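You operate a simulated robot arm through the tools that you are given. There is no shell and no other tool.

You are at the controls of a simulated robot arm. One attempt, no reset.

## Task
Rake the hot peanuts level in the cooling pan, then salt them.
Fine: touch them with the rake alone; put rake and shaker back. Set down upright: salt shaker.

Only the result counts: the job must be done as asked and must still hold three seconds after the hand-in. Knocking over, shifting, dropping, spilling or breaking anything else fails it.

## Robot
A 7-joint arm with a two-finger gripper, fixed in place. Base frame: the origin is at the foot of the arm, x ahead of it, y to its left, z up; the work surface is at about z = 0.86. Lengths are in m, angles in degrees, forces in N, time in s.
With the tool pointing down near the work surface it reaches from about 0.3 to 0.74 m from the base axis. Its first joint turns from -166.0 to 166.0 degrees. Payload 2.94 kg.
The tool frame sits at the grasp point between the pads (the TCP): z along the fingers, y along the line on which they close. The tips reach 0.03 m beyond it. Largest opening 0.138 m; the body of the gripper starts 0.109 m behind the TCP.
Orientation is told as [roll, pitch, yaw] about the base's x, y, z axes, in that order, counted from this pose: with the fingers straight down and closing along the base's y, the tool's x points along the base's -x, its y along +y and its z along -z.

## Interface
- The arm moves only by the tool apply_moves. Its arguments are lists of equal length, an entry for each row: "jaw": the opening, from 0 (shut) to 1 (fully open); "slide": the shift along the tool's x, y, z in m, a list of three; "delta_rot": the turn, a rotation vector about the tool's x, y, z in degrees, a list of three. In form: {"jaw": [jaw, ...], "slide": [[x, y, z], ...], "delta_rot": [[ax, ay, az], ...]}. A call has 1 to 20 rows; each row is the pose to reach, as a shift and turn from the pose commanded when the call began, along the tool's axes at that moment. Rows are played at 5 a second. More than 0.05 m and 8.6 degrees between two rows, or a gripper value outside its range, and nothing of the call is played. Where a pose cannot be reached the arm comes as near as it can. A force on the tool above 40 N (or 10 N above the force at the start of the call, whichever is more), or a blocked arm, ends the call early, and 0.2 s more pass. Each finger halts on what it meets, pressing with about 41 N; the grip force reading is that of the motor and also rises with nothing between the fingers. The clock runs only during rows and for 0.2 s after the last one: add rows that repeat a pose to give the fingers time. The reply holds the time, the measured pose of the TCP, the force on the tool along the base axes, the opening and the grip force, in the units named above and with some noise, with the torque about the TCP (base axes, N m) and any sound that the robot's microphone picked up.
- Cameras (640 x 400 px; columns grow to the right, rows downward): "scene" is fixed at [0.3991, -0.5008, 1.5996]; the picture's right is [0.14, 0.99, 0.00], its down [0.85, -0.12, -0.51] and it looks along [-0.50, 0.07, -0.86] (base axes); focal length 214 px, centre (320, 200). "wrist" rides on the gripper at [0.071, 0.019, -0.146] in the tool frame; the picture's right is [-0.26, 0.96, 0.00], its down [-0.85, -0.23, -0.48] and it looks along [-0.46, -0.12, 0.88] (tool axes); focal length 280 px, centre (320, 200). There is no depth. A picture from a camera that has moved, and an enlarged one, comes with that camera's place and axes in the base frame and with its lens.
- capture(camera): a new picture of that camera. The clock stands still meanwhile.
- slide_trunk(by): slides the trunk up (or, below 0, down) by that many m; the arm rides with it, the base frame stays. It gives what a move gives, with no picture.
- zoom(camera, box): a new picture of the part [left, top, right, bottom] of that camera's present view, enlarged. The clock stands still meanwhile.
- job_done(): hands the job in; it is judged then, once.

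Places have to be worked out from the pictures, the camera data and where the tool is seen. Open the gripper and draw the arm clear of the work before you hand the job in, unless the task says otherwise.

The tools are called after "Call:" as a command line: name --argument value ..., lists and objects as JSON in quotes. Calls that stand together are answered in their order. apply_moves: Moves the arm, as the interface text tells. Its arguments: {"type":"object","properties":{"jaw":{"type":"array","items":{"type":"number"}},"slide":{"type":"array","items":{"type":"array","items":{"type":"number"}}},"delta_rot":{"type":"array","items":{"type":"array","items":{"type":"number"}}}},"required":["jaw","slide","delta_rot"]} The other tools are called the same way: slide_trunk (by) slides the trunk up or down; capture (camera) takes a picture; zoom (camera, box) takes an enlarged picture of a part of a camera's view; job_done () hands the job in.

At the start:

```text
time: 0.0
position: [0.0987, -0.4202, 1.3119]
orientation: [0.1, 0.1, 0.0]
wrist_force: [-0.3, 0.2, 0.6]
wrist_torque: [0.04, -0.04, -0.01]
width: 0.1379
finger_force: 0.0
trunk travel left (down, up): [-0.4, 0.054]
```

scene: 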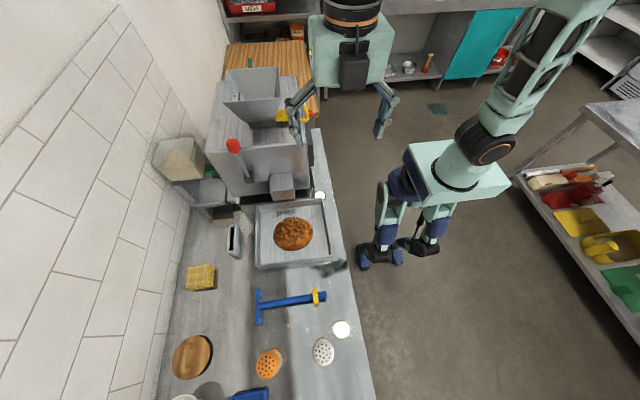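
wrist: 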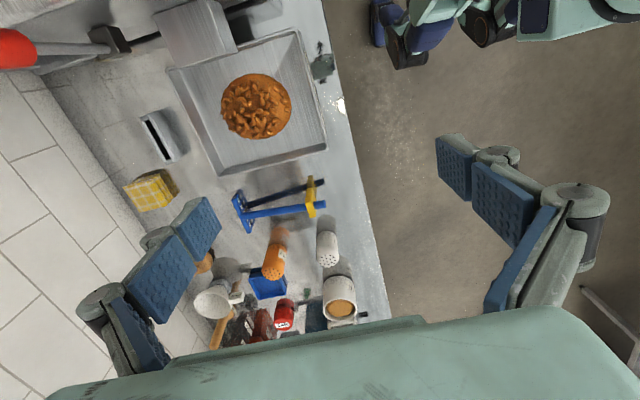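

The pictures show a pan with a heap of peanuts, a blue T-shaped rake with a yellow collar, and several shakers (orange-topped, white-topped, and others). I'll zoom in on both cameras to identify the items before moving.

Call:
zoom --camera "scene" --box '[160, 180, 400, 400]'

Call:
zoom --camera "wrist" --box '[180, 160, 400, 360]'

Call:
zoom --camera "wrist" --box '[120, 20, 360, 220]'

```text
1.82 times, centred on (280, 290) of scene
camera zoom: at [0.3991, -0.5008, 1.5996], right [0.14, 0.99, 0.0], down [0.85, -0.12, -0.51], along [-0.5, 0.07, -0.86], focal length 390 px, centre (393, 36)
```

zoom: 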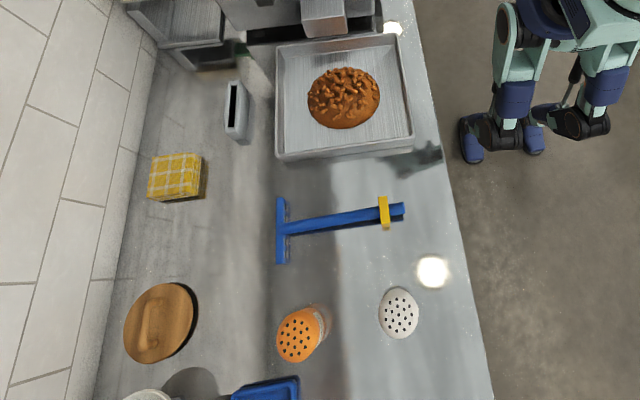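

```text
2.00 times, centred on (290, 260) of wrist
camera zoom: at [0.0274, -0.4019, 1.4585], right [0.26, 0.96, 0.0], down [0.85, -0.23, 0.48], along [0.46, -0.12, -0.88], focal length 561 px, centre (380, 80)
```

zoom: 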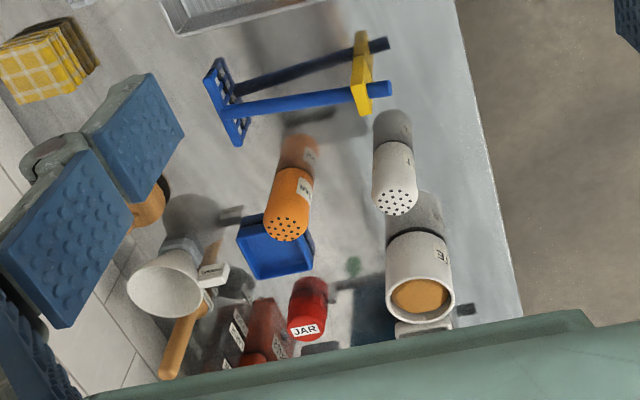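

```text
2.00 times, centred on (240, 120) of wrist
camera zoom: at [0.0274, -0.4019, 1.4585], right [0.26, 0.96, 0.0], down [0.85, -0.23, 0.48], along [0.46, -0.12, -0.88], focal length 561 px, centre (480, 360)
```

zoom: 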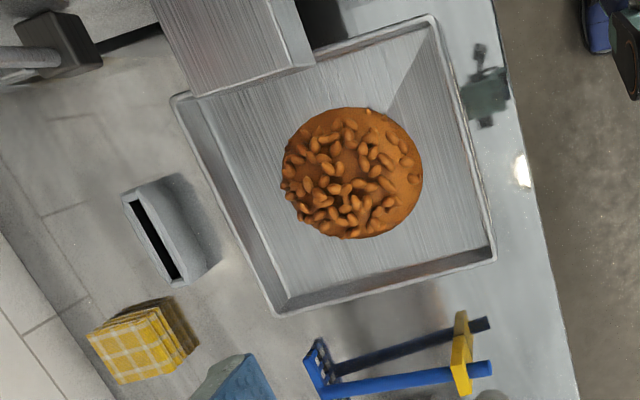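

The white-topped shaker is near (0.453, -0.497) and the orange one near (0.459, -0.632), both about 0.09 tall. The rake handle runs along y at x≈0.32. I'll zoom in tighter to read labels and see how the rake is supported.

Call:
zoom --camera "wrist" --box '[220, 170, 340, 245]'

Call:
zoom --camera "wrist" --box '[250, 210, 370, 285]'

Call:
zoom --camera "wrist" --box '[190, 255, 370, 355]'

Call:
zoom --camera "scene" --box '[245, 275, 345, 338]'

Call:
zoom --camera "scene" --box '[240, 185, 350, 280]'

```text
5.33 times, centred on (280, 208) of wrist
camera zoom: at [0.0274, -0.4019, 1.4585], right [0.26, 0.96, 0.0], down [0.85, -0.23, 0.48], along [0.46, -0.12, -0.88], focal length 1495 px, centre (533, 160)
```

zoom: 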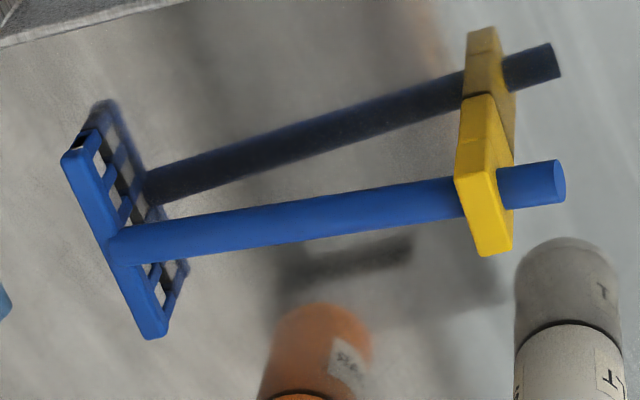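

```text
5.33 times, centred on (310, 248) of wrist
camera zoom: at [0.0274, -0.4019, 1.4585], right [0.26, 0.96, 0.0], down [0.85, -0.23, 0.48], along [0.46, -0.12, -0.88], focal length 1495 px, centre (373, -53)
```

zoom: 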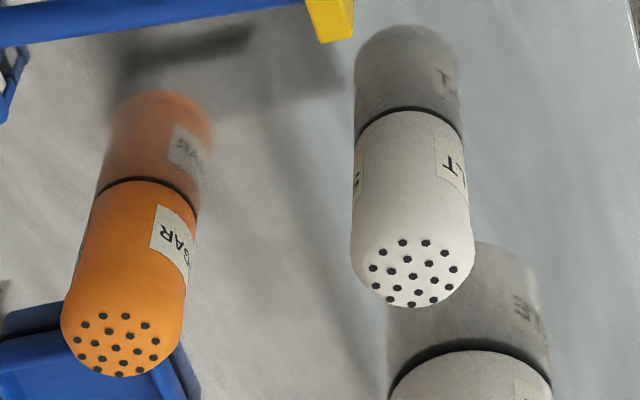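

```text
3.56 times, centred on (280, 305) of wrist
camera zoom: at [0.0274, -0.4019, 1.4585], right [0.26, 0.96, 0.0], down [0.85, -0.23, 0.48], along [0.46, -0.12, -0.88], focal length 997 px, centre (462, -173)
```

zoom: 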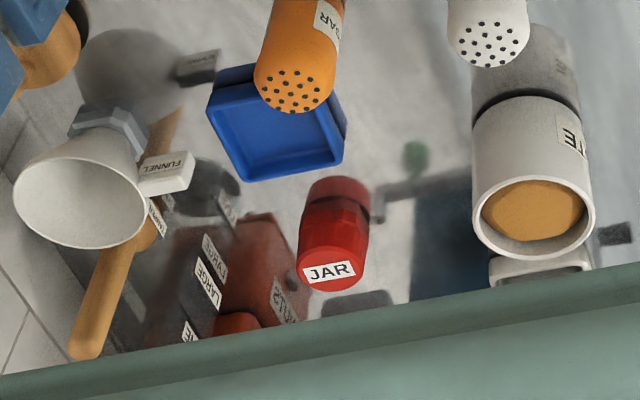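

```text
6.35 times, centred on (295, 306) of scene
camera zoom: at [0.3991, -0.5008, 1.5996], right [0.14, 0.99, 0.0], down [0.85, -0.12, -0.51], along [-0.5, 0.07, -0.86], focal length 1362 px, centre (479, -476)
```

zoom: 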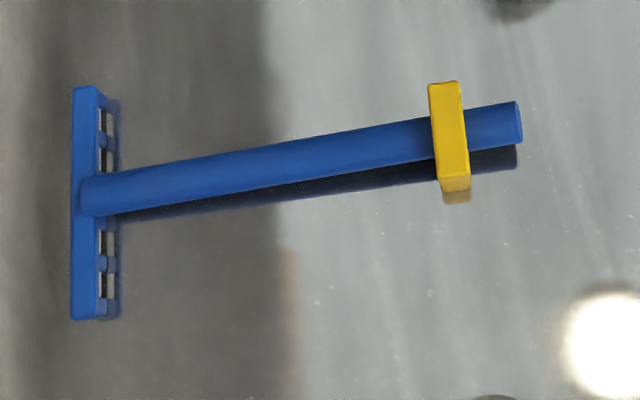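

```text
4.21 times, centred on (295, 232) of scene
camera zoom: at [0.3991, -0.5008, 1.5996], right [0.14, 0.99, 0.0], down [0.85, -0.12, -0.51], along [-0.5, 0.07, -0.86], focal length 903 px, centre (425, 63)
```

zoom: 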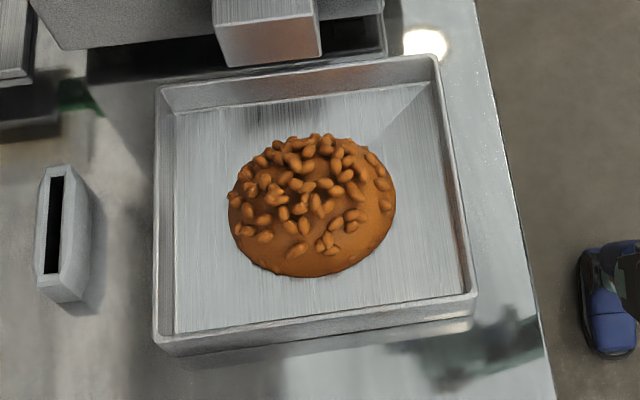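

The white shaker's label ends in "LT", so it is the salt; the orange one ends in "GAR", so it is sugar. The rake's handle end is near (0.321, -0.472, 0.918) and its head near (0.32, -0.67), tilted slightly down toward the head. I'll turn the tool so it closes across the handle and move above the rake for a closer look.

Call:
apply_moves --jaw '[1, 1, 1, 1, 1, 1, 1, 1, 1, 1, 1]' --slide '[[-0.0209, -0.0009, 0.0145], [-0.0418, -0.0018, 0.0291], [-0.0627, -0.0027, 0.0436], [-0.0836, -0.0036, 0.0582], [-0.1045, -0.0045, 0.0727], [-0.1255, -0.0055, 0.0873], [-0.1464, -0.0064, 0.1018], [-0.1673, -0.0073, 0.1164], [-0.1882, -0.0082, 0.1309], [-0.2091, -0.0091, 0.1455], [-0.23, -0.01, 0.16]]' --delta_rot '[[0, 0, 8.18], [0, 0, 16.36], [0, 0, 24.55], [0, 0, 32.73], [0, 0, 40.91], [0, 0, 49.09], [0, 0, 57.27], [0, 0, 65.45], [0, 0, 73.64], [0, 0, 81.82], [0, 0, 90]]'

```text
time: 2.4
position: [0.329, -0.4301, 1.152]
orientation: [0.0, -0.1, -90.1]
wrist_force: [0.6, 0.3, -0.4]
wrist_torque: [0.01, 0.01, 0.0]
width: 0.1378
finger_force: 0.1
trunk travel left (down, up): [-0.4, 0.054]
```

The arm reached (0.329, -0.430, 1.152) at yaw -90. I'll take pictures from both cameras to measure the rake.

Call:
capture --camera "wrist"

Call:
capture --camera "scene"

```text
taken
camera wrist: at [0.3481, -0.3604, 1.2981], right [0.96, -0.26, 0.0], down [-0.23, -0.85, 0.48], along [-0.13, -0.46, -0.88], focal length 280 px, centre (320, 200)
```

wrist: 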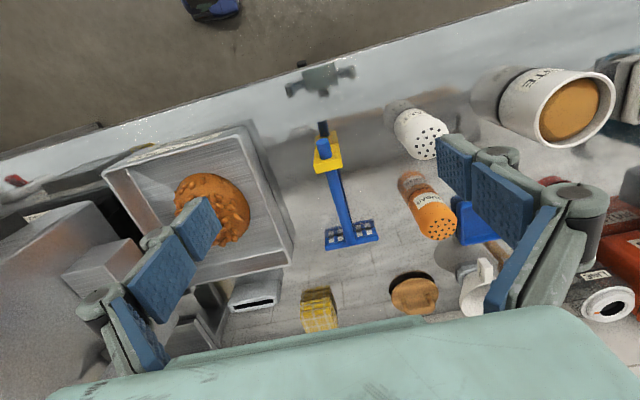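

```text
taken
```

scene: 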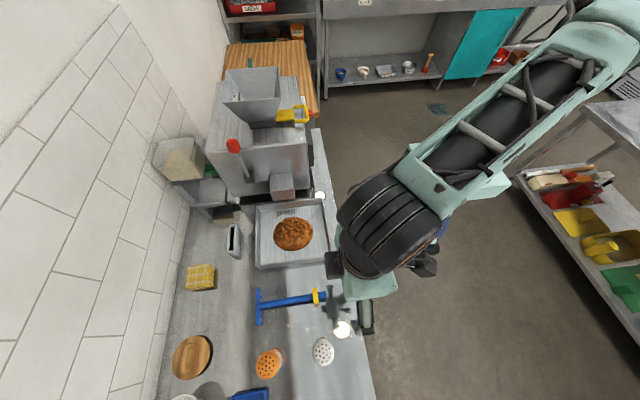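

The rake, pan and salt shaker are all in the wrist view. I'll zoom in on the rake, the pan and the salt shaker to measure them.

Call:
zoom --camera "wrist" --box '[270, 110, 430, 260]'

Call:
zoom --camera "wrist" --box '[60, 110, 310, 320]'

Call:
zoom --camera "wrist" --box '[370, 60, 640, 250]'

```text
2.67 times, centred on (350, 185) of wrist
camera zoom: at [0.3481, -0.3604, 1.2981], right [0.96, -0.26, 0.0], down [-0.23, -0.85, 0.48], along [-0.13, -0.46, -0.88], focal length 748 px, centre (240, 240)
```

zoom: 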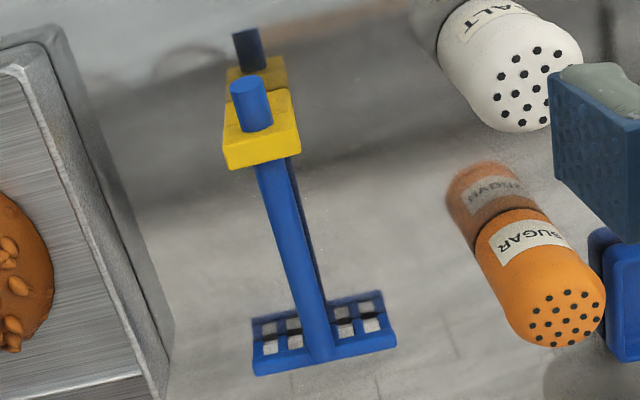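

```text
1.90 times, centred on (185, 215) of wrist
camera zoom: at [0.3481, -0.3604, 1.2981], right [0.96, -0.26, 0.0], down [-0.23, -0.85, 0.48], along [-0.13, -0.46, -0.88], focal length 534 px, centre (577, 171)
```

zoom: 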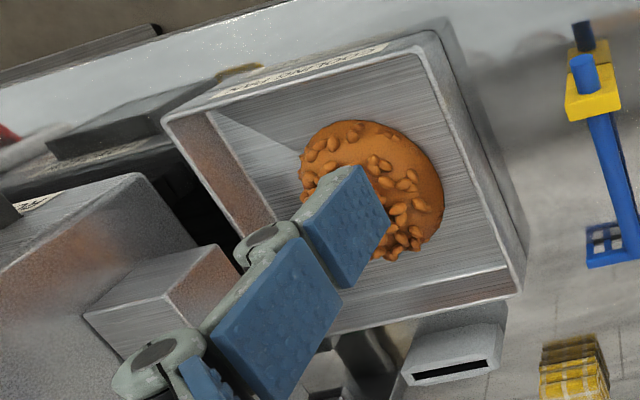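

```text
2.11 times, centred on (505, 155) of wrist
camera zoom: at [0.3481, -0.3604, 1.2981], right [0.96, -0.26, 0.0], down [-0.23, -0.85, 0.48], along [-0.13, -0.46, -0.88], focal length 590 px, centre (-70, 295)
```

zoom: 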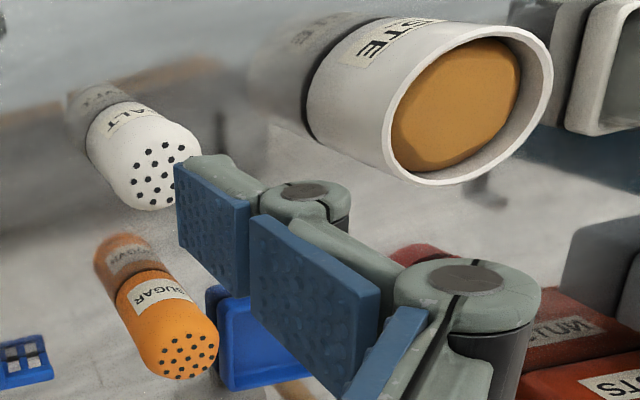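

Rake measurements: head from x≈0.27 to 0.367 at y≈-0.672 and about 0.03 tall, collar at y≈-0.505, handle centre at z≈0.905 midway. I'll zoom further on the pan's rim and corners to get its height, and on the rake head.

Call:
zoom --camera "wrist" --box '[220, 110, 320, 172]'

Call:
zoom --camera "wrist" --box '[230, 220, 310, 270]'

Call:
zoom --camera "wrist" --box '[310, 200, 390, 250]'

Call:
zoom --camera "scene" --box '[245, 240, 345, 302]'

```text
6.40 times, centred on (270, 141) of wrist
camera zoom: at [0.3481, -0.3604, 1.2981], right [0.96, -0.26, 0.0], down [-0.23, -0.85, 0.48], along [-0.13, -0.46, -0.88], focal length 1794 px, centre (640, 578)
```

zoom: 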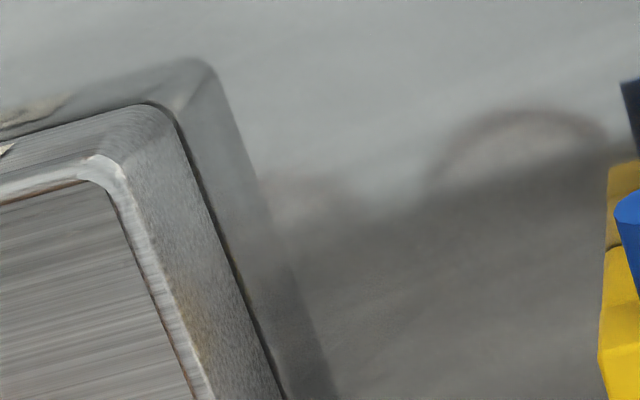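

```text
8.00 times, centred on (270, 245) of wrist
camera zoom: at [0.3481, -0.3604, 1.2981], right [0.96, -0.26, 0.0], down [-0.23, -0.85, 0.48], along [-0.13, -0.46, -0.88], focal length 2243 px, centre (720, -160)
```

zoom: 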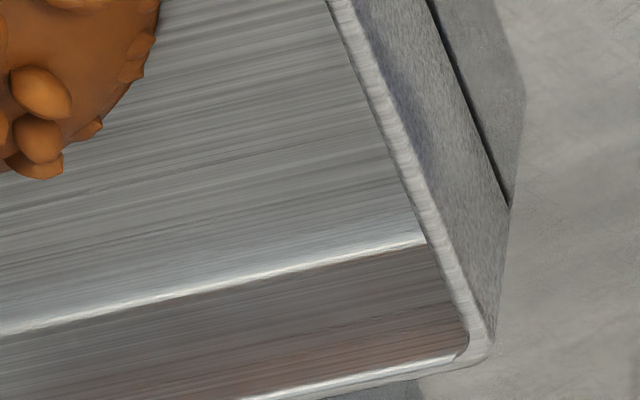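

```text
8.00 times, centred on (350, 225) of wrist
camera zoom: at [0.3481, -0.3604, 1.2981], right [0.96, -0.26, 0.0], down [-0.23, -0.85, 0.48], along [-0.13, -0.46, -0.88], focal length 2243 px, centre (80, 0)
```

zoom: 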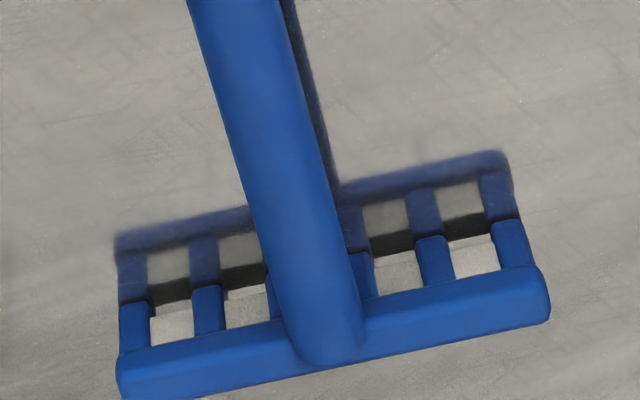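

```text
6.40 times, centred on (295, 271) of scene
camera zoom: at [0.3991, -0.5008, 1.5996], right [0.14, 0.99, 0.0], down [0.85, -0.12, -0.51], along [-0.5, 0.07, -0.86], focal length 1373 px, centre (480, -254)
```

zoom: 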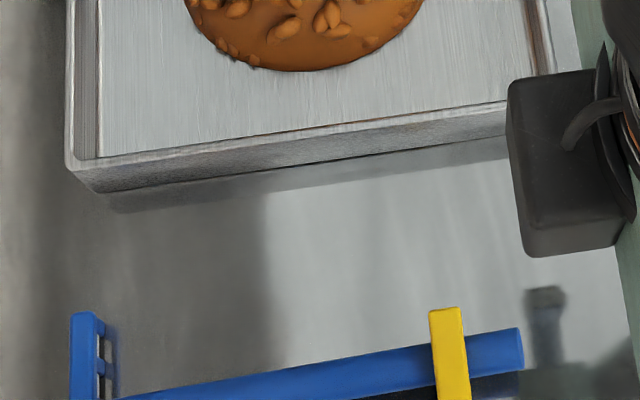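

Pan rim top is at z≈0.906 (outer x up to 0.207, y from -0.68 to -0.436), and the heap is about 0.14 across, centred near (0.10, -0.557). I'll move to just above the rake handle between its collar and head, then check alignment.

Call:
apply_moves --jaw '[0.9, 0.8, 0.7, 0.65, 0.65, 0.65]' --slide '[[-0.022, -0.002, 0.03], [-0.044, -0.004, 0.06], [-0.066, -0.006, 0.09], [-0.088, -0.008, 0.12], [-0.11, -0.009, 0.152], [-0.11, -0.009, 0.152]]' --delta_rot '[[0, 0, 0], [0, 0, 0], [0, 0, 0], [0, 0, 0], [0, 0, 0], [0, 0, 0]]'

Call:
capture --camera "wrist"

Call:
zoom --camera "scene" --box '[220, 220, 400, 332]'

```text
time: 3.8
position: [0.3191, -0.5416, 1.0]
orientation: [0.0, 0.0, -90.0]
wrist_force: [0.1, 1.1, -0.4]
wrist_torque: [0.0, -0.02, 0.01]
width: 0.0896
finger_force: 0.1
trunk travel left (down, up): [-0.4, 0.054]
```

```text
taken
camera wrist: at [0.3386, -0.4704, 1.1457], right [0.97, -0.26, 0.0], down [-0.23, -0.85, 0.48], along [-0.12, -0.46, -0.88], focal length 280 px, centre (320, 200)
```

wrist: 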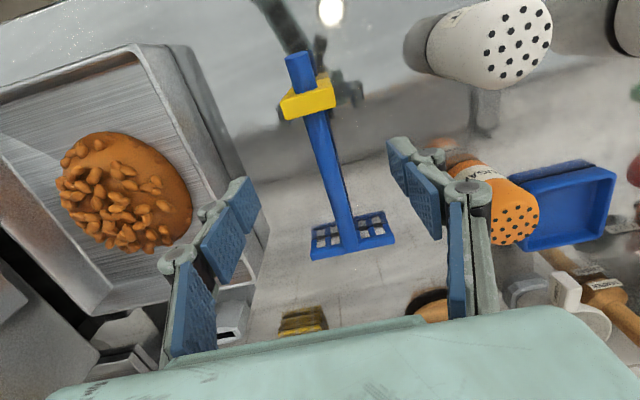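

```text
3.56 times, centred on (310, 276) of scene
camera zoom: at [0.3991, -0.5008, 1.5996], right [0.14, 0.99, 0.0], down [0.85, -0.12, -0.51], along [-0.5, 0.07, -0.86], focal length 763 px, centre (356, -70)
```

zoom: 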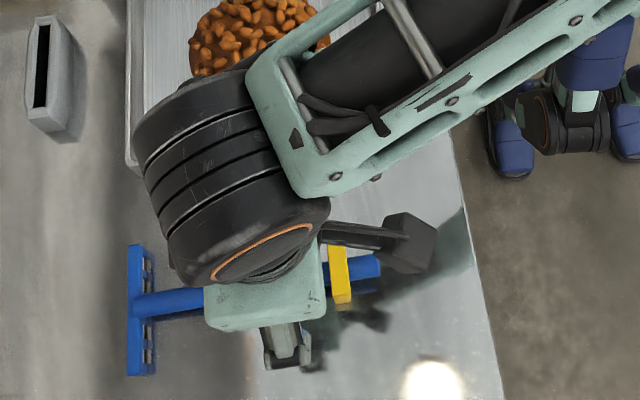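

The handle lies midway between the fingers at x≈0.320, and the collar is clear of them. I'll descend to grip height (TCP z≈0.912).

Call:
apply_moves --jaw '[0.65, 0.65, 0.65, 0.65, 0.65]' --slide '[[0.0, 0.001, 0.025], [0.0, 0.001, 0.05], [0.0, 0.001, 0.07], [0.0, 0.001, 0.088], [0.0, 0.001, 0.088]]' --delta_rot '[[0, 0, 0], [0, 0, 0], [0, 0, 0], [0, 0, 0], [0, 0, 0]]'

Call:
capture --camera "wrist"

```text
time: 5.0
position: [0.321, -0.5408, 0.9125]
orientation: [0.0, 0.0, -89.9]
wrist_force: [0.3, 0.1, -0.5]
wrist_torque: [0.01, -0.01, 0.02]
width: 0.0898
finger_force: 0.0
trunk travel left (down, up): [-0.4, 0.054]
```

```text
taken
camera wrist: at [0.3397, -0.4704, 1.0583], right [0.97, -0.26, 0.0], down [-0.23, -0.85, 0.48], along [-0.12, -0.46, -0.88], focal length 280 px, centre (320, 200)
```

wrist: 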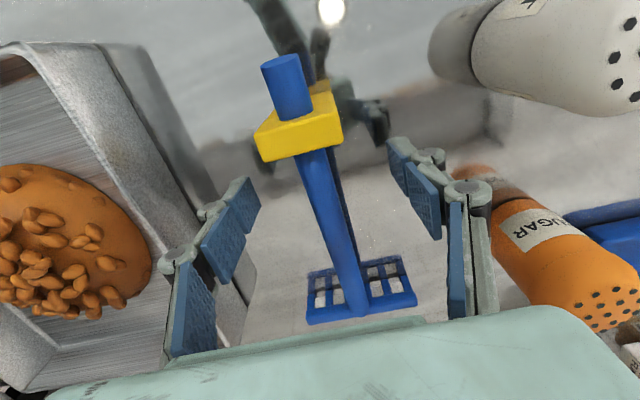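

Fingers straddle the handle evenly with no contact force. I'll close the jaw.

Call:
apply_moves --jaw '[0.5, 0.35, 0.2, 0.1, 0, 0, 0]' --slide '[[0, 0, 0], [0, 0, 0], [0, 0, 0], [0, 0, 0], [0, 0, 0], [0, 0, 0], [0, 0, 0]]' --delta_rot '[[0, 0, 0], [0, 0, 0], [0, 0, 0], [0, 0, 0], [0, 0, 0], [0, 0, 0], [0, 0, 0]]'

Call:
capture --camera "wrist"

```text
time: 6.6
position: [0.3211, -0.5412, 0.9122]
orientation: [0.0, -0.1, -90.0]
wrist_force: [0.2, 0.2, -0.1]
wrist_torque: [-0.03, -0.02, 0.01]
width: 0.0158
finger_force: 41.2
trunk travel left (down, up): [-0.4, 0.054]
```

```text
taken
camera wrist: at [0.3398, -0.4703, 1.0585], right [0.96, -0.26, 0.0], down [-0.23, -0.85, 0.48], along [-0.12, -0.46, -0.88], focal length 280 px, centre (320, 200)
```

wrist: 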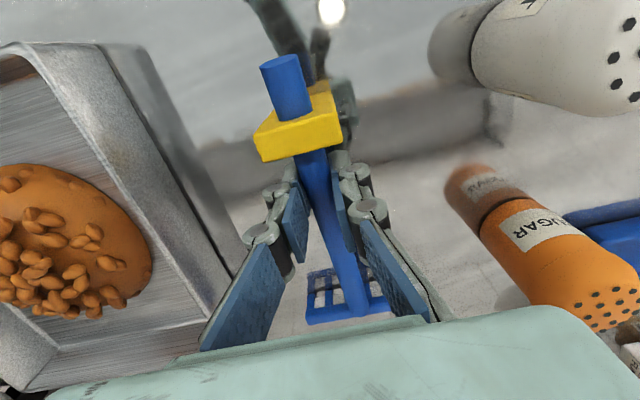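

The handle is gripped (width 0.0158, 41 N) and the rake hasn't visibly shifted. I'll lift it a few centimetres and check that the collar comes along.

Call:
apply_moves --jaw '[0, 0, 0, 0]' --slide '[[0, 0, -0.01], [0, 0, -0.025], [0, 0, -0.045], [0, 0, -0.06]]' --delta_rot '[[0, 0, 0], [0, 0, 0], [0, 0, 0], [0, 0, 0]]'

Call:
capture --camera "wrist"

Call:
zoom --camera "scene" --box '[220, 220, 400, 332]'

```text
time: 7.6
position: [0.3198, -0.5411, 0.9734]
orientation: [-0.1, 0.1, -90.0]
wrist_force: [-0.7, 0.0, 0.8]
wrist_torque: [0.03, -0.02, -0.04]
width: 0.0
finger_force: 28.7
trunk travel left (down, up): [-0.4, 0.054]
```

```text
taken
camera wrist: at [0.339, -0.4701, 1.1192], right [0.97, -0.26, 0.0], down [-0.23, -0.85, 0.48], along [-0.12, -0.46, -0.88], focal length 280 px, centre (320, 200)
```

wrist: 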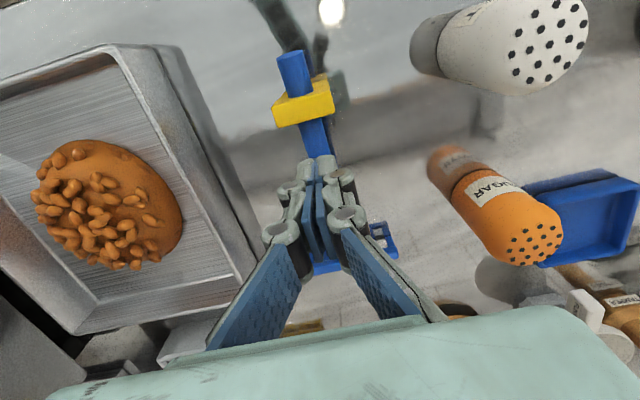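

```text
3.56 times, centred on (310, 276) of scene
camera zoom: at [0.3991, -0.5008, 1.5996], right [0.14, 0.99, 0.0], down [0.85, -0.12, -0.51], along [-0.5, 0.07, -0.86], focal length 763 px, centre (356, -70)
```

zoom: 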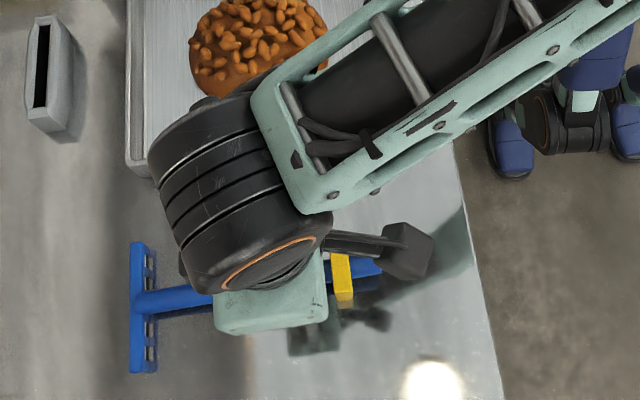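

The jaw reads 0.0 — the handle slipped out while lifting, and the rake is still on the table. I'll look closely at the collar and handle to understand why before retrying.

Call:
zoom --camera "wrist" --box '[250, 30, 410, 130]'

Call:
zoom --camera "wrist" --box '[250, 130, 430, 290]'

Call:
zoom --camera "scene" --box '[245, 275, 345, 338]'

```text
4.00 times, centred on (330, 80) of wrist
camera zoom: at [0.339, -0.4701, 1.1192], right [0.97, -0.26, 0.0], down [-0.23, -0.85, 0.48], along [-0.12, -0.46, -0.88], focal length 1122 px, centre (280, 680)
```

zoom: 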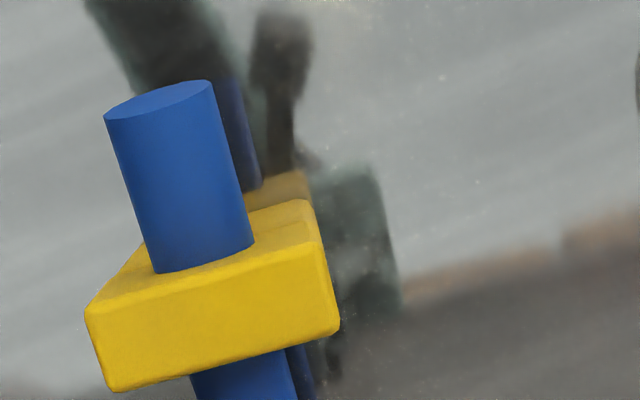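

```text
2.50 times, centred on (340, 210) of wrist
camera zoom: at [0.339, -0.4701, 1.1192], right [0.97, -0.26, 0.0], down [-0.23, -0.85, 0.48], along [-0.12, -0.46, -0.88], focal length 701 px, centre (270, 175)
```

zoom: 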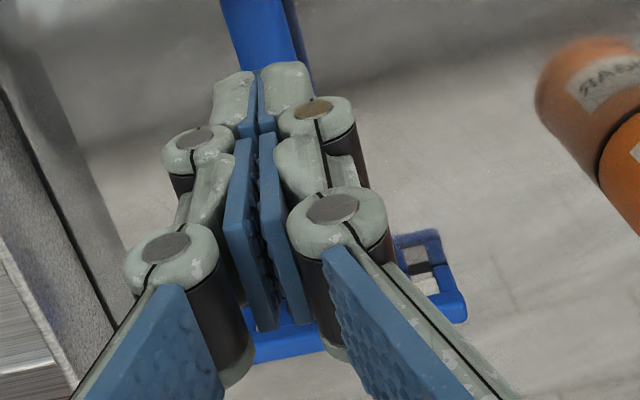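

```text
6.35 times, centred on (295, 306) of scene
camera zoom: at [0.3991, -0.5008, 1.5996], right [0.14, 0.99, 0.0], down [0.85, -0.12, -0.51], along [-0.5, 0.07, -0.86], focal length 1362 px, centre (479, -476)
```

zoom: 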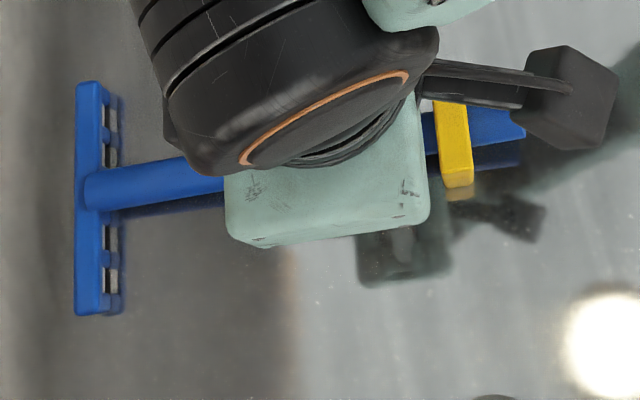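

The collar shifted together with the rake by about 3 mm (handle now at x≈0.318), so it is one piece and my grip was simply too shallow. I'll reopen above the handle, shift slightly toward the head for better balance, and go lower this time.

Call:
apply_moves --jaw '[0.2, 0.4, 0.6, 0.65, 0.65, 0.65, 0.65, 0.65, 0.65, 0.65, 0.65]' --slide '[[0, 0, 0], [0, 0, 0], [0, 0, 0], [0, 0, 0], [0, 0, 0], [-0.01, -0.001, 0.01], [-0.019, -0.002, 0.03], [-0.019, -0.002, 0.05], [-0.019, -0.002, 0.065], [-0.019, -0.002, 0.075], [-0.019, -0.002, 0.075]]' --delta_rot '[[0, 0, 0], [0, 0, 0], [0, 0, 0], [0, 0, 0], [0, 0, 0], [0, 0, 0], [0, 0, 0], [0, 0, 0], [0, 0, 0], [0, 0, 0], [0, 0, 0]]'

Call:
capture --camera "wrist"

```text
time: 10.0
position: [0.3198, -0.5609, 0.8969]
orientation: [0.0, 0.0, -90.0]
wrist_force: [1.1, -0.3, 0.3]
wrist_torque: [0.02, 0.02, -0.02]
width: 0.0896
finger_force: 0.0
trunk travel left (down, up): [-0.4, 0.054]
```

```text
taken
camera wrist: at [0.3379, -0.4895, 1.0432], right [0.97, -0.26, 0.0], down [-0.23, -0.85, 0.48], along [-0.12, -0.46, -0.88], focal length 280 px, centre (320, 200)
```

wrist: 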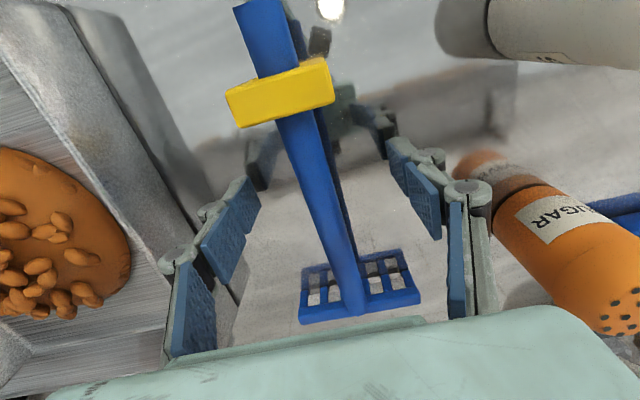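

Tips are now about 7 mm above the table around the handle, with no contact force. I'll close and pause, then lift only slightly.

Call:
apply_moves --jaw '[0.5, 0.35, 0.2, 0.1, 0, 0, 0, 0]' --slide '[[0, 0, 0], [0, 0, 0], [0, 0, 0], [0, 0, 0], [0, 0, 0], [0, 0, 0], [0, 0, 0], [0, 0, 0]]' --delta_rot '[[0, 0, 0], [0, 0, 0], [0, 0, 0], [0, 0, 0], [0, 0, 0], [0, 0, 0], [0, 0, 0], [0, 0, 0]]'

Call:
zoom --camera "wrist" --box '[200, 60, 460, 330]'

```text
time: 11.8
position: [0.3204, -0.5601, 0.8972]
orientation: [0.0, 0.0, -90.0]
wrist_force: [-0.3, -0.4, -0.8]
wrist_torque: [0.05, 0.02, -0.02]
width: 0.0173
finger_force: 38.9
trunk travel left (down, up): [-0.4, 0.054]
```

```text
1.48 times, centred on (330, 195) of wrist
camera zoom: at [0.3379, -0.4895, 1.0433], right [0.97, -0.26, 0.0], down [-0.23, -0.85, 0.48], along [-0.12, -0.46, -0.88], focal length 415 px, centre (305, 207)
```

zoom: 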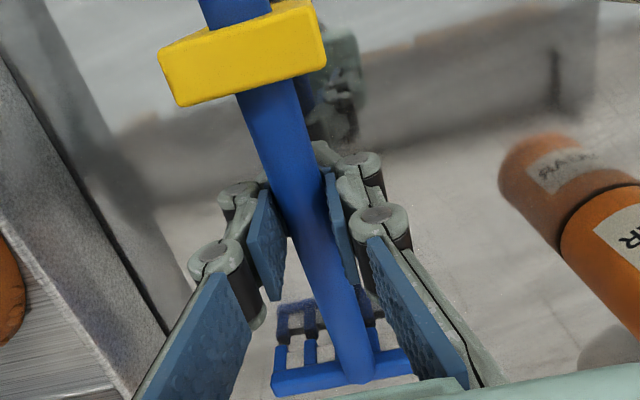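

Width now reads 0.0173 versus 0.0158 before, so the pads hold more of the handle's full diameter. I'll lift 1.5 cm slowly and check the width.

Call:
apply_moves --jaw '[0, 0, 0, 0, 0, 0]' --slide '[[0, 0, -0.002], [0, 0, -0.005], [0, 0, -0.008], [0, 0, -0.011], [0, 0, -0.015], [0, 0, -0.015]]' --delta_rot '[[0, 0, 0], [0, 0, 0], [0, 0, 0], [0, 0, 0], [0, 0, 0], [0, 0, 0]]'

Call:
zoom --camera "wrist" --box '[200, 60, 460, 330]'

Call:
zoom --camera "scene" --box '[245, 275, 345, 338]'

```text
time: 13.2
position: [0.318, -0.5613, 0.9122]
orientation: [0.0, 0.1, -90.0]
wrist_force: [-0.5, 0.2, -0.3]
wrist_torque: [0.03, -0.03, -0.02]
width: 0.017
finger_force: 39.3
trunk travel left (down, up): [-0.4, 0.054]
```

```text
1.48 times, centred on (330, 195) of wrist
camera zoom: at [0.3379, -0.4893, 1.0585], right [0.96, -0.26, 0.0], down [-0.23, -0.85, 0.48], along [-0.12, -0.46, -0.88], focal length 415 px, centre (305, 207)
```

zoom: 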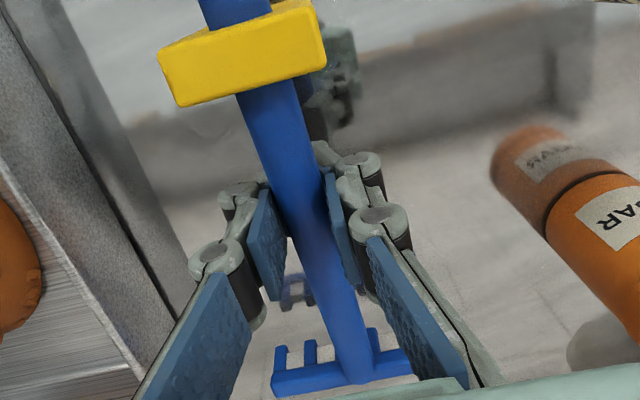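

```text
6.35 times, centred on (295, 306) of scene
camera zoom: at [0.3991, -0.5008, 1.5996], right [0.14, 0.99, 0.0], down [0.85, -0.12, -0.51], along [-0.5, 0.07, -0.86], focal length 1362 px, centre (479, -476)
```

zoom: 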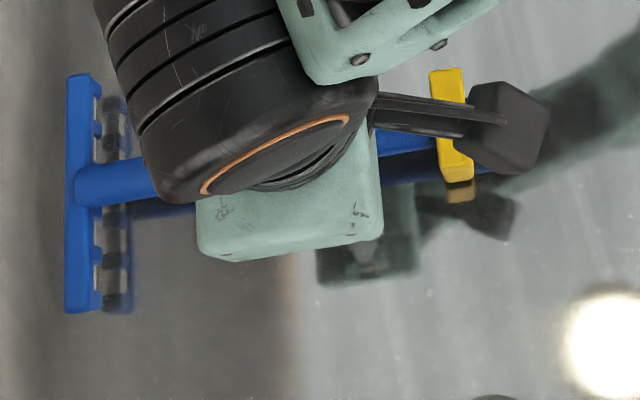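

The rake is lifted cleanly in its original attitude (width 0.017, nothing else disturbed). I'll raise it, carry it over the pan and pitch it so the handle rises about 38°, keeping handle and fingers clear of the rim.

Call:
apply_moves --jaw '[0, 0, 0, 0, 0, 0, 0, 0]' --slide '[[0, 0, -0.045], [0, 0, -0.09], [0.012, -0.0416, -0.094], [0.0244, -0.0832, -0.097], [0.0366, -0.1248, -0.101], [0.0488, -0.1664, -0.104], [0.061, -0.208, -0.108], [0.061, -0.208, -0.108]]' --delta_rot '[[0, 0, 0], [0, 0, 0], [0, 6, 0], [0, 12, 0], [0, 18, 0], [0, 24, 0], [0, 30, 0], [0, 30, 0]]'

Call:
capture --camera "wrist"

Call:
capture --camera "scene"

```text
time: 15.0
position: [0.1091, -0.4993, 1.0199]
orientation: [0.0, 30.1, -90.0]
wrist_force: [0.6, -0.4, -1.1]
wrist_torque: [0.06, -0.02, -0.01]
width: 0.0168
finger_force: 38.7
trunk travel left (down, up): [-0.4, 0.054]
```

```text
taken
camera wrist: at [0.1286, -0.5112, 1.1817], right [0.97, -0.23, -0.13], down [-0.23, -0.97, -0.01], along [-0.12, 0.04, -0.99], focal length 280 px, centre (320, 200)
```

wrist: 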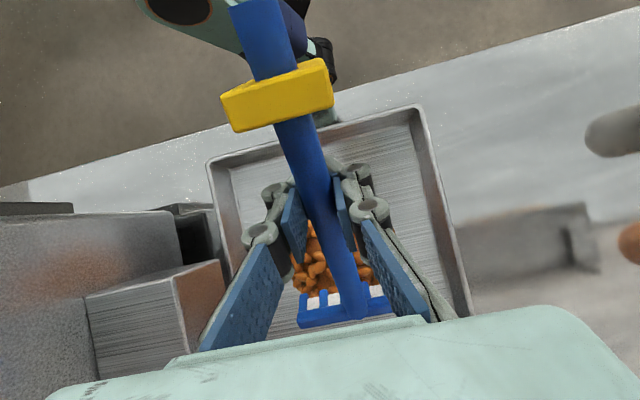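

```text
taken
```

scene: 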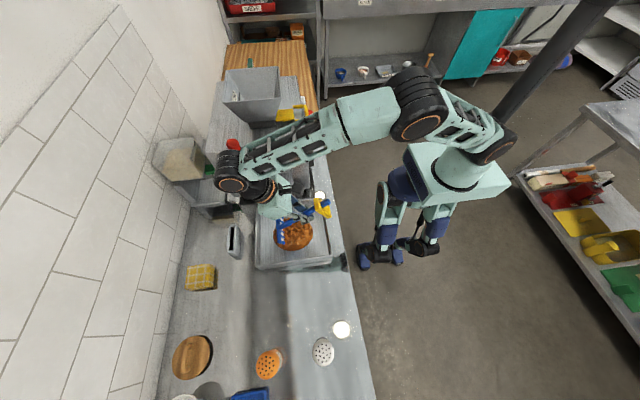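

The rake is above the heap, pitched 30°, with width 0.0168. I'll zoom on the pan in both cameras to check tine location against the heap.

Call:
zoom --camera "scene" --box '[230, 165, 350, 285]'

Call:
zoom --camera "wrist" --box '[190, 90, 490, 340]'

```text
3.33 times, centred on (290, 225) of scene
camera zoom: at [0.3991, -0.5008, 1.5996], right [0.14, 0.99, 0.0], down [0.85, -0.12, -0.51], along [-0.5, 0.07, -0.86], focal length 715 px, centre (420, 117)
```

zoom: 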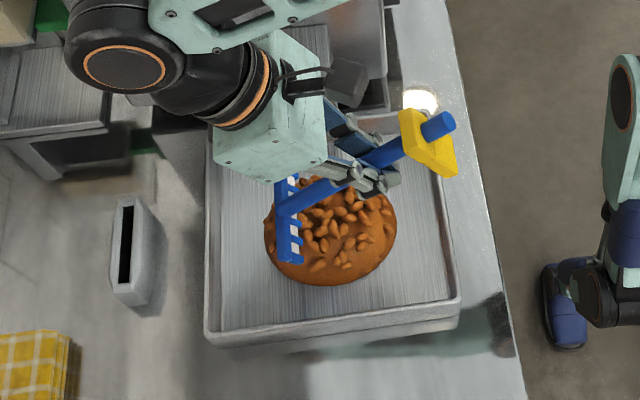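

```text
1.60 times, centred on (340, 215) of wrist
camera zoom: at [0.1286, -0.5112, 1.1817], right [0.97, -0.23, -0.13], down [-0.23, -0.97, -0.01], along [-0.12, 0.04, -0.99], focal length 449 px, centre (288, 176)
```

zoom: 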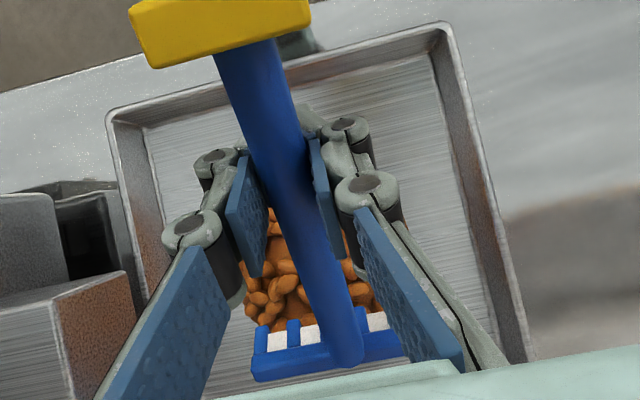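

Head and tines look right above the heap, clear of the rim. Before sweeping toward -y I want to check clearance between the wrist/gripper and the machine's spout, so I'll zoom on that area.

Call:
zoom --camera "wrist" --box '[0, 180, 260, 360]'

Call:
zoom --camera "scene" --box '[195, 60, 345, 220]'

```text
2.22 times, centred on (130, 270) of wrist
camera zoom: at [0.1286, -0.5112, 1.1817], right [0.97, -0.23, -0.13], down [-0.23, -0.97, -0.01], along [-0.12, 0.04, -0.99], focal length 623 px, centre (742, 44)
```

zoom: 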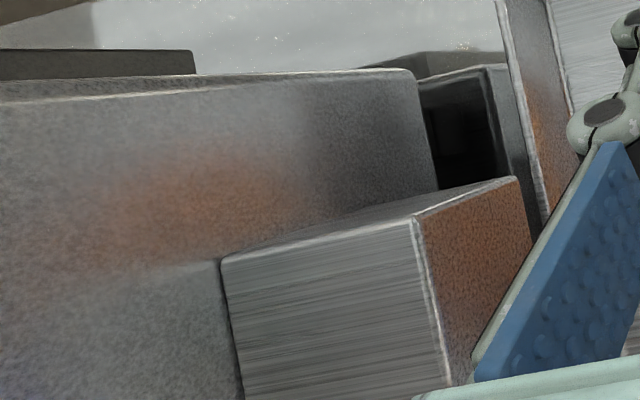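

```text
2.50 times, centred on (270, 140) of scene
camera zoom: at [0.3991, -0.5008, 1.5996], right [0.14, 0.99, 0.0], down [0.85, -0.12, -0.51], along [-0.5, 0.07, -0.86], focal length 536 px, centre (445, 350)
```

zoom: 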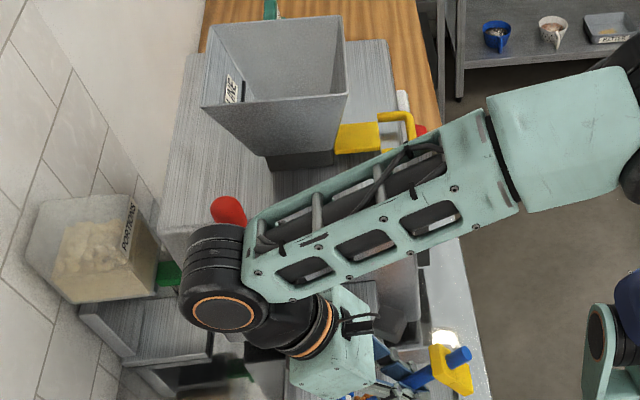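

The machine's spout ends at x≈0.012 (z 0.967–1.025) and its lever knob is near (-0.045, -0.673, 1.17), so there's clearance if I keep the grip at x≥0.08. I'll do a shallow first pull stroke, tines at about z=0.893, from y=-0.64 to -0.485.

Call:
apply_moves --jaw '[0, 0, 0, 0, 0, 0, 0, 0, 0, 0, 0]' --slide '[[-0.0273, -0.0045, -0.0158], [-0.0546, -0.009, -0.0315], [-0.0743, -0.009, 0.0027], [-0.057, -0.009, 0.0127], [-0.0397, -0.009, 0.0227], [-0.0224, -0.009, 0.0327], [-0.0051, -0.009, 0.0427], [0.0122, -0.009, 0.0527], [0.0296, -0.009, 0.0627], [0.0469, -0.009, 0.0727], [0.0599, -0.009, 0.0802]]' --delta_rot '[[0, 0, 0], [0, 0, 0], [0, 0, 0], [0, 0, 0], [0, 0, 0], [0, 0, 0], [0, 0, 0], [0, 0, 0], [0, 0, 0], [0, 0, 0], [0, 0, 0]]'

Call:
zoom --camera "scene" --box '[230, 165, 350, 285]'

Call:
zoom --camera "wrist" --box '[190, 90, 490, 340]'

```text
time: 17.4
position: [0.1003, -0.4077, 0.9819]
orientation: [-0.1, 29.8, -90.0]
wrist_force: [0.5, 0.6, -0.8]
wrist_torque: [0.02, 0.0, 0.01]
width: 0.0166
finger_force: 38.5
trunk travel left (down, up): [-0.4, 0.054]
```

```text
3.33 times, centred on (290, 225) of scene
camera zoom: at [0.3991, -0.5008, 1.5996], right [0.14, 0.99, 0.0], down [0.85, -0.12, -0.51], along [-0.5, 0.07, -0.86], focal length 715 px, centre (420, 117)
```

zoom: 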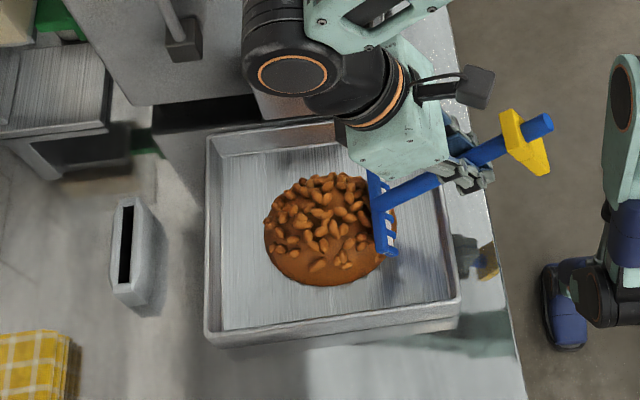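

```text
1.60 times, centred on (340, 215) of wrist
camera zoom: at [0.1203, -0.4188, 1.1432], right [0.96, -0.23, -0.13], down [-0.23, -0.97, -0.01], along [-0.12, 0.04, -0.99], focal length 449 px, centre (288, 176)
```

zoom: 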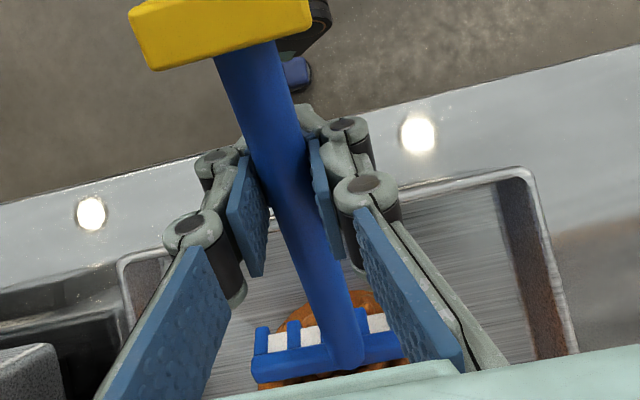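

No change in the heap and no contact force, so the apex is lower than about 0.893. I'll lower the tines to about 0.880 and push back across the heap toward -y, watching the force.

Call:
apply_moves --jaw '[0, 0, 0, 0, 0, 0, 0, 0, 0]' --slide '[[-0.007, 0, 0.0121], [-0.0243, 0, 0.0021], [-0.0416, 0, -0.0079], [-0.059, 0, -0.0179], [-0.0763, 0, -0.0279], [-0.0936, 0, -0.0379], [-0.1109, 0, -0.0479], [-0.1282, 0, -0.0579], [-0.1412, 0, -0.0654]]' --delta_rot '[[0, 0, 0], [0, 0, 0], [0, 0, 0], [0, 0, 0], [0, 0, 0], [0, 0, 0], [0, 0, 0], [0, 0, 0], [0, 0, 0]]'

Call:
zoom --camera "scene" --box '[230, 165, 350, 285]'

Call:
zoom --camera "wrist" --box '[190, 90, 490, 340]'

```text
time: 19.4
position: [0.1004, -0.5621, 0.9672]
orientation: [0.0, 30.1, -89.9]
wrist_force: [-0.1, 0.5, 0.5]
wrist_torque: [0.01, -0.03, 0.01]
width: 0.0161
finger_force: 38.9
trunk travel left (down, up): [-0.4, 0.054]
```

```text
3.33 times, centred on (290, 225) of scene
camera zoom: at [0.3991, -0.5008, 1.5996], right [0.14, 0.99, 0.0], down [0.85, -0.12, -0.51], along [-0.5, 0.07, -0.86], focal length 715 px, centre (420, 117)
```

zoom: 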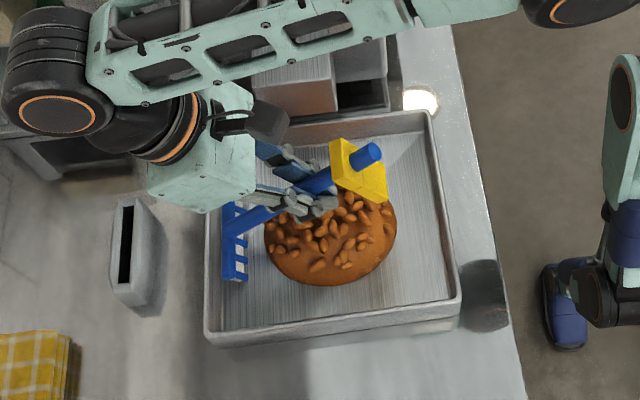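

```text
1.60 times, centred on (340, 215) of wrist
camera zoom: at [0.1205, -0.5736, 1.1289], right [0.96, -0.23, -0.13], down [-0.23, -0.97, -0.01], along [-0.12, 0.04, -0.99], focal length 449 px, centre (288, 176)
```

zoom: 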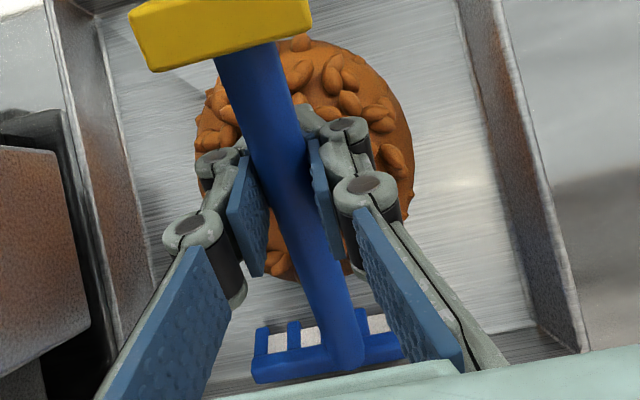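

Still no visible change in the heap, but more importantly the grip width has crept from 0.0173 down to 0.0161, near the value where it slipped before. I'll promptly carry the rake back to its rest spot so I can regrip deeper before it drops.

Call:
apply_moves --jaw '[0, 0, 0, 0, 0, 0, 0, 0, 0, 0]' --slide '[[0.02, 0, -0.0346], [0.025, 0.03, -0.0433], [0.025, 0.075, -0.0433], [0.0225, 0.12, -0.039], [0.015, 0.165, -0.026], [0.0025, 0.205, -0.0043], [-0.0137, 0.2201, 0.0267], [-0.0262, 0.2201, 0.0484], [-0.032, 0.2201, 0.0584], [-0.0335, 0.2201, 0.061]]' --delta_rot '[[0, 0, 0], [0, -4, 0], [0, -10, 0], [0, -16, 0], [0, -22, 0], [0, -27, 0], [0, -30, 0], [0, -30, 0], [0, -30, 0], [0, -30, 0]]'

Call:
zoom --camera "wrist" --box '[200, 60, 460, 330]'

Call:
zoom --camera "scene" --box '[245, 275, 345, 338]'

```text
time: 21.6
position: [0.3215, -0.5603, 0.8964]
orientation: [0.0, 0.0, -90.0]
wrist_force: [-0.5, 0.0, -1.1]
wrist_torque: [0.04, -0.02, -0.01]
width: 0.0161
finger_force: 38.5
trunk travel left (down, up): [-0.4, 0.054]
```

```text
1.48 times, centred on (330, 195) of wrist
camera zoom: at [0.3407, -0.49, 1.0432], right [0.96, -0.26, 0.0], down [-0.23, -0.85, 0.48], along [-0.12, -0.46, -0.88], focal length 415 px, centre (305, 207)
```

zoom: 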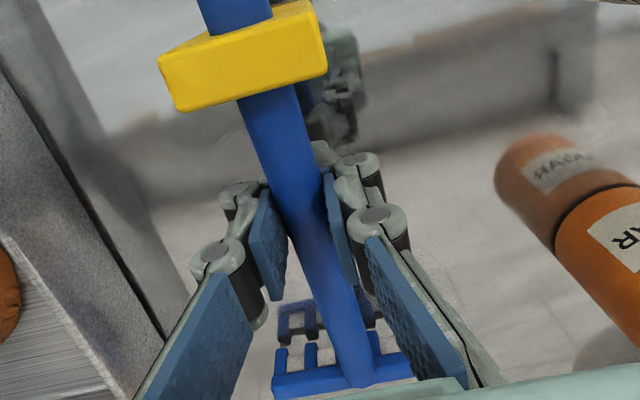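

```text
6.35 times, centred on (295, 306) of scene
camera zoom: at [0.3991, -0.5008, 1.5996], right [0.14, 0.99, 0.0], down [0.85, -0.12, -0.51], along [-0.5, 0.07, -0.86], focal length 1362 px, centre (479, -476)
```

zoom: 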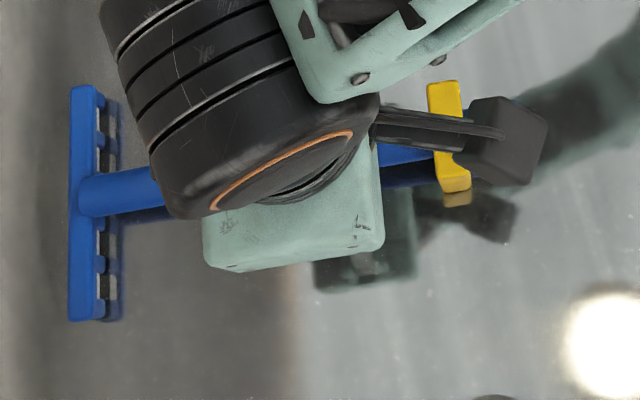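

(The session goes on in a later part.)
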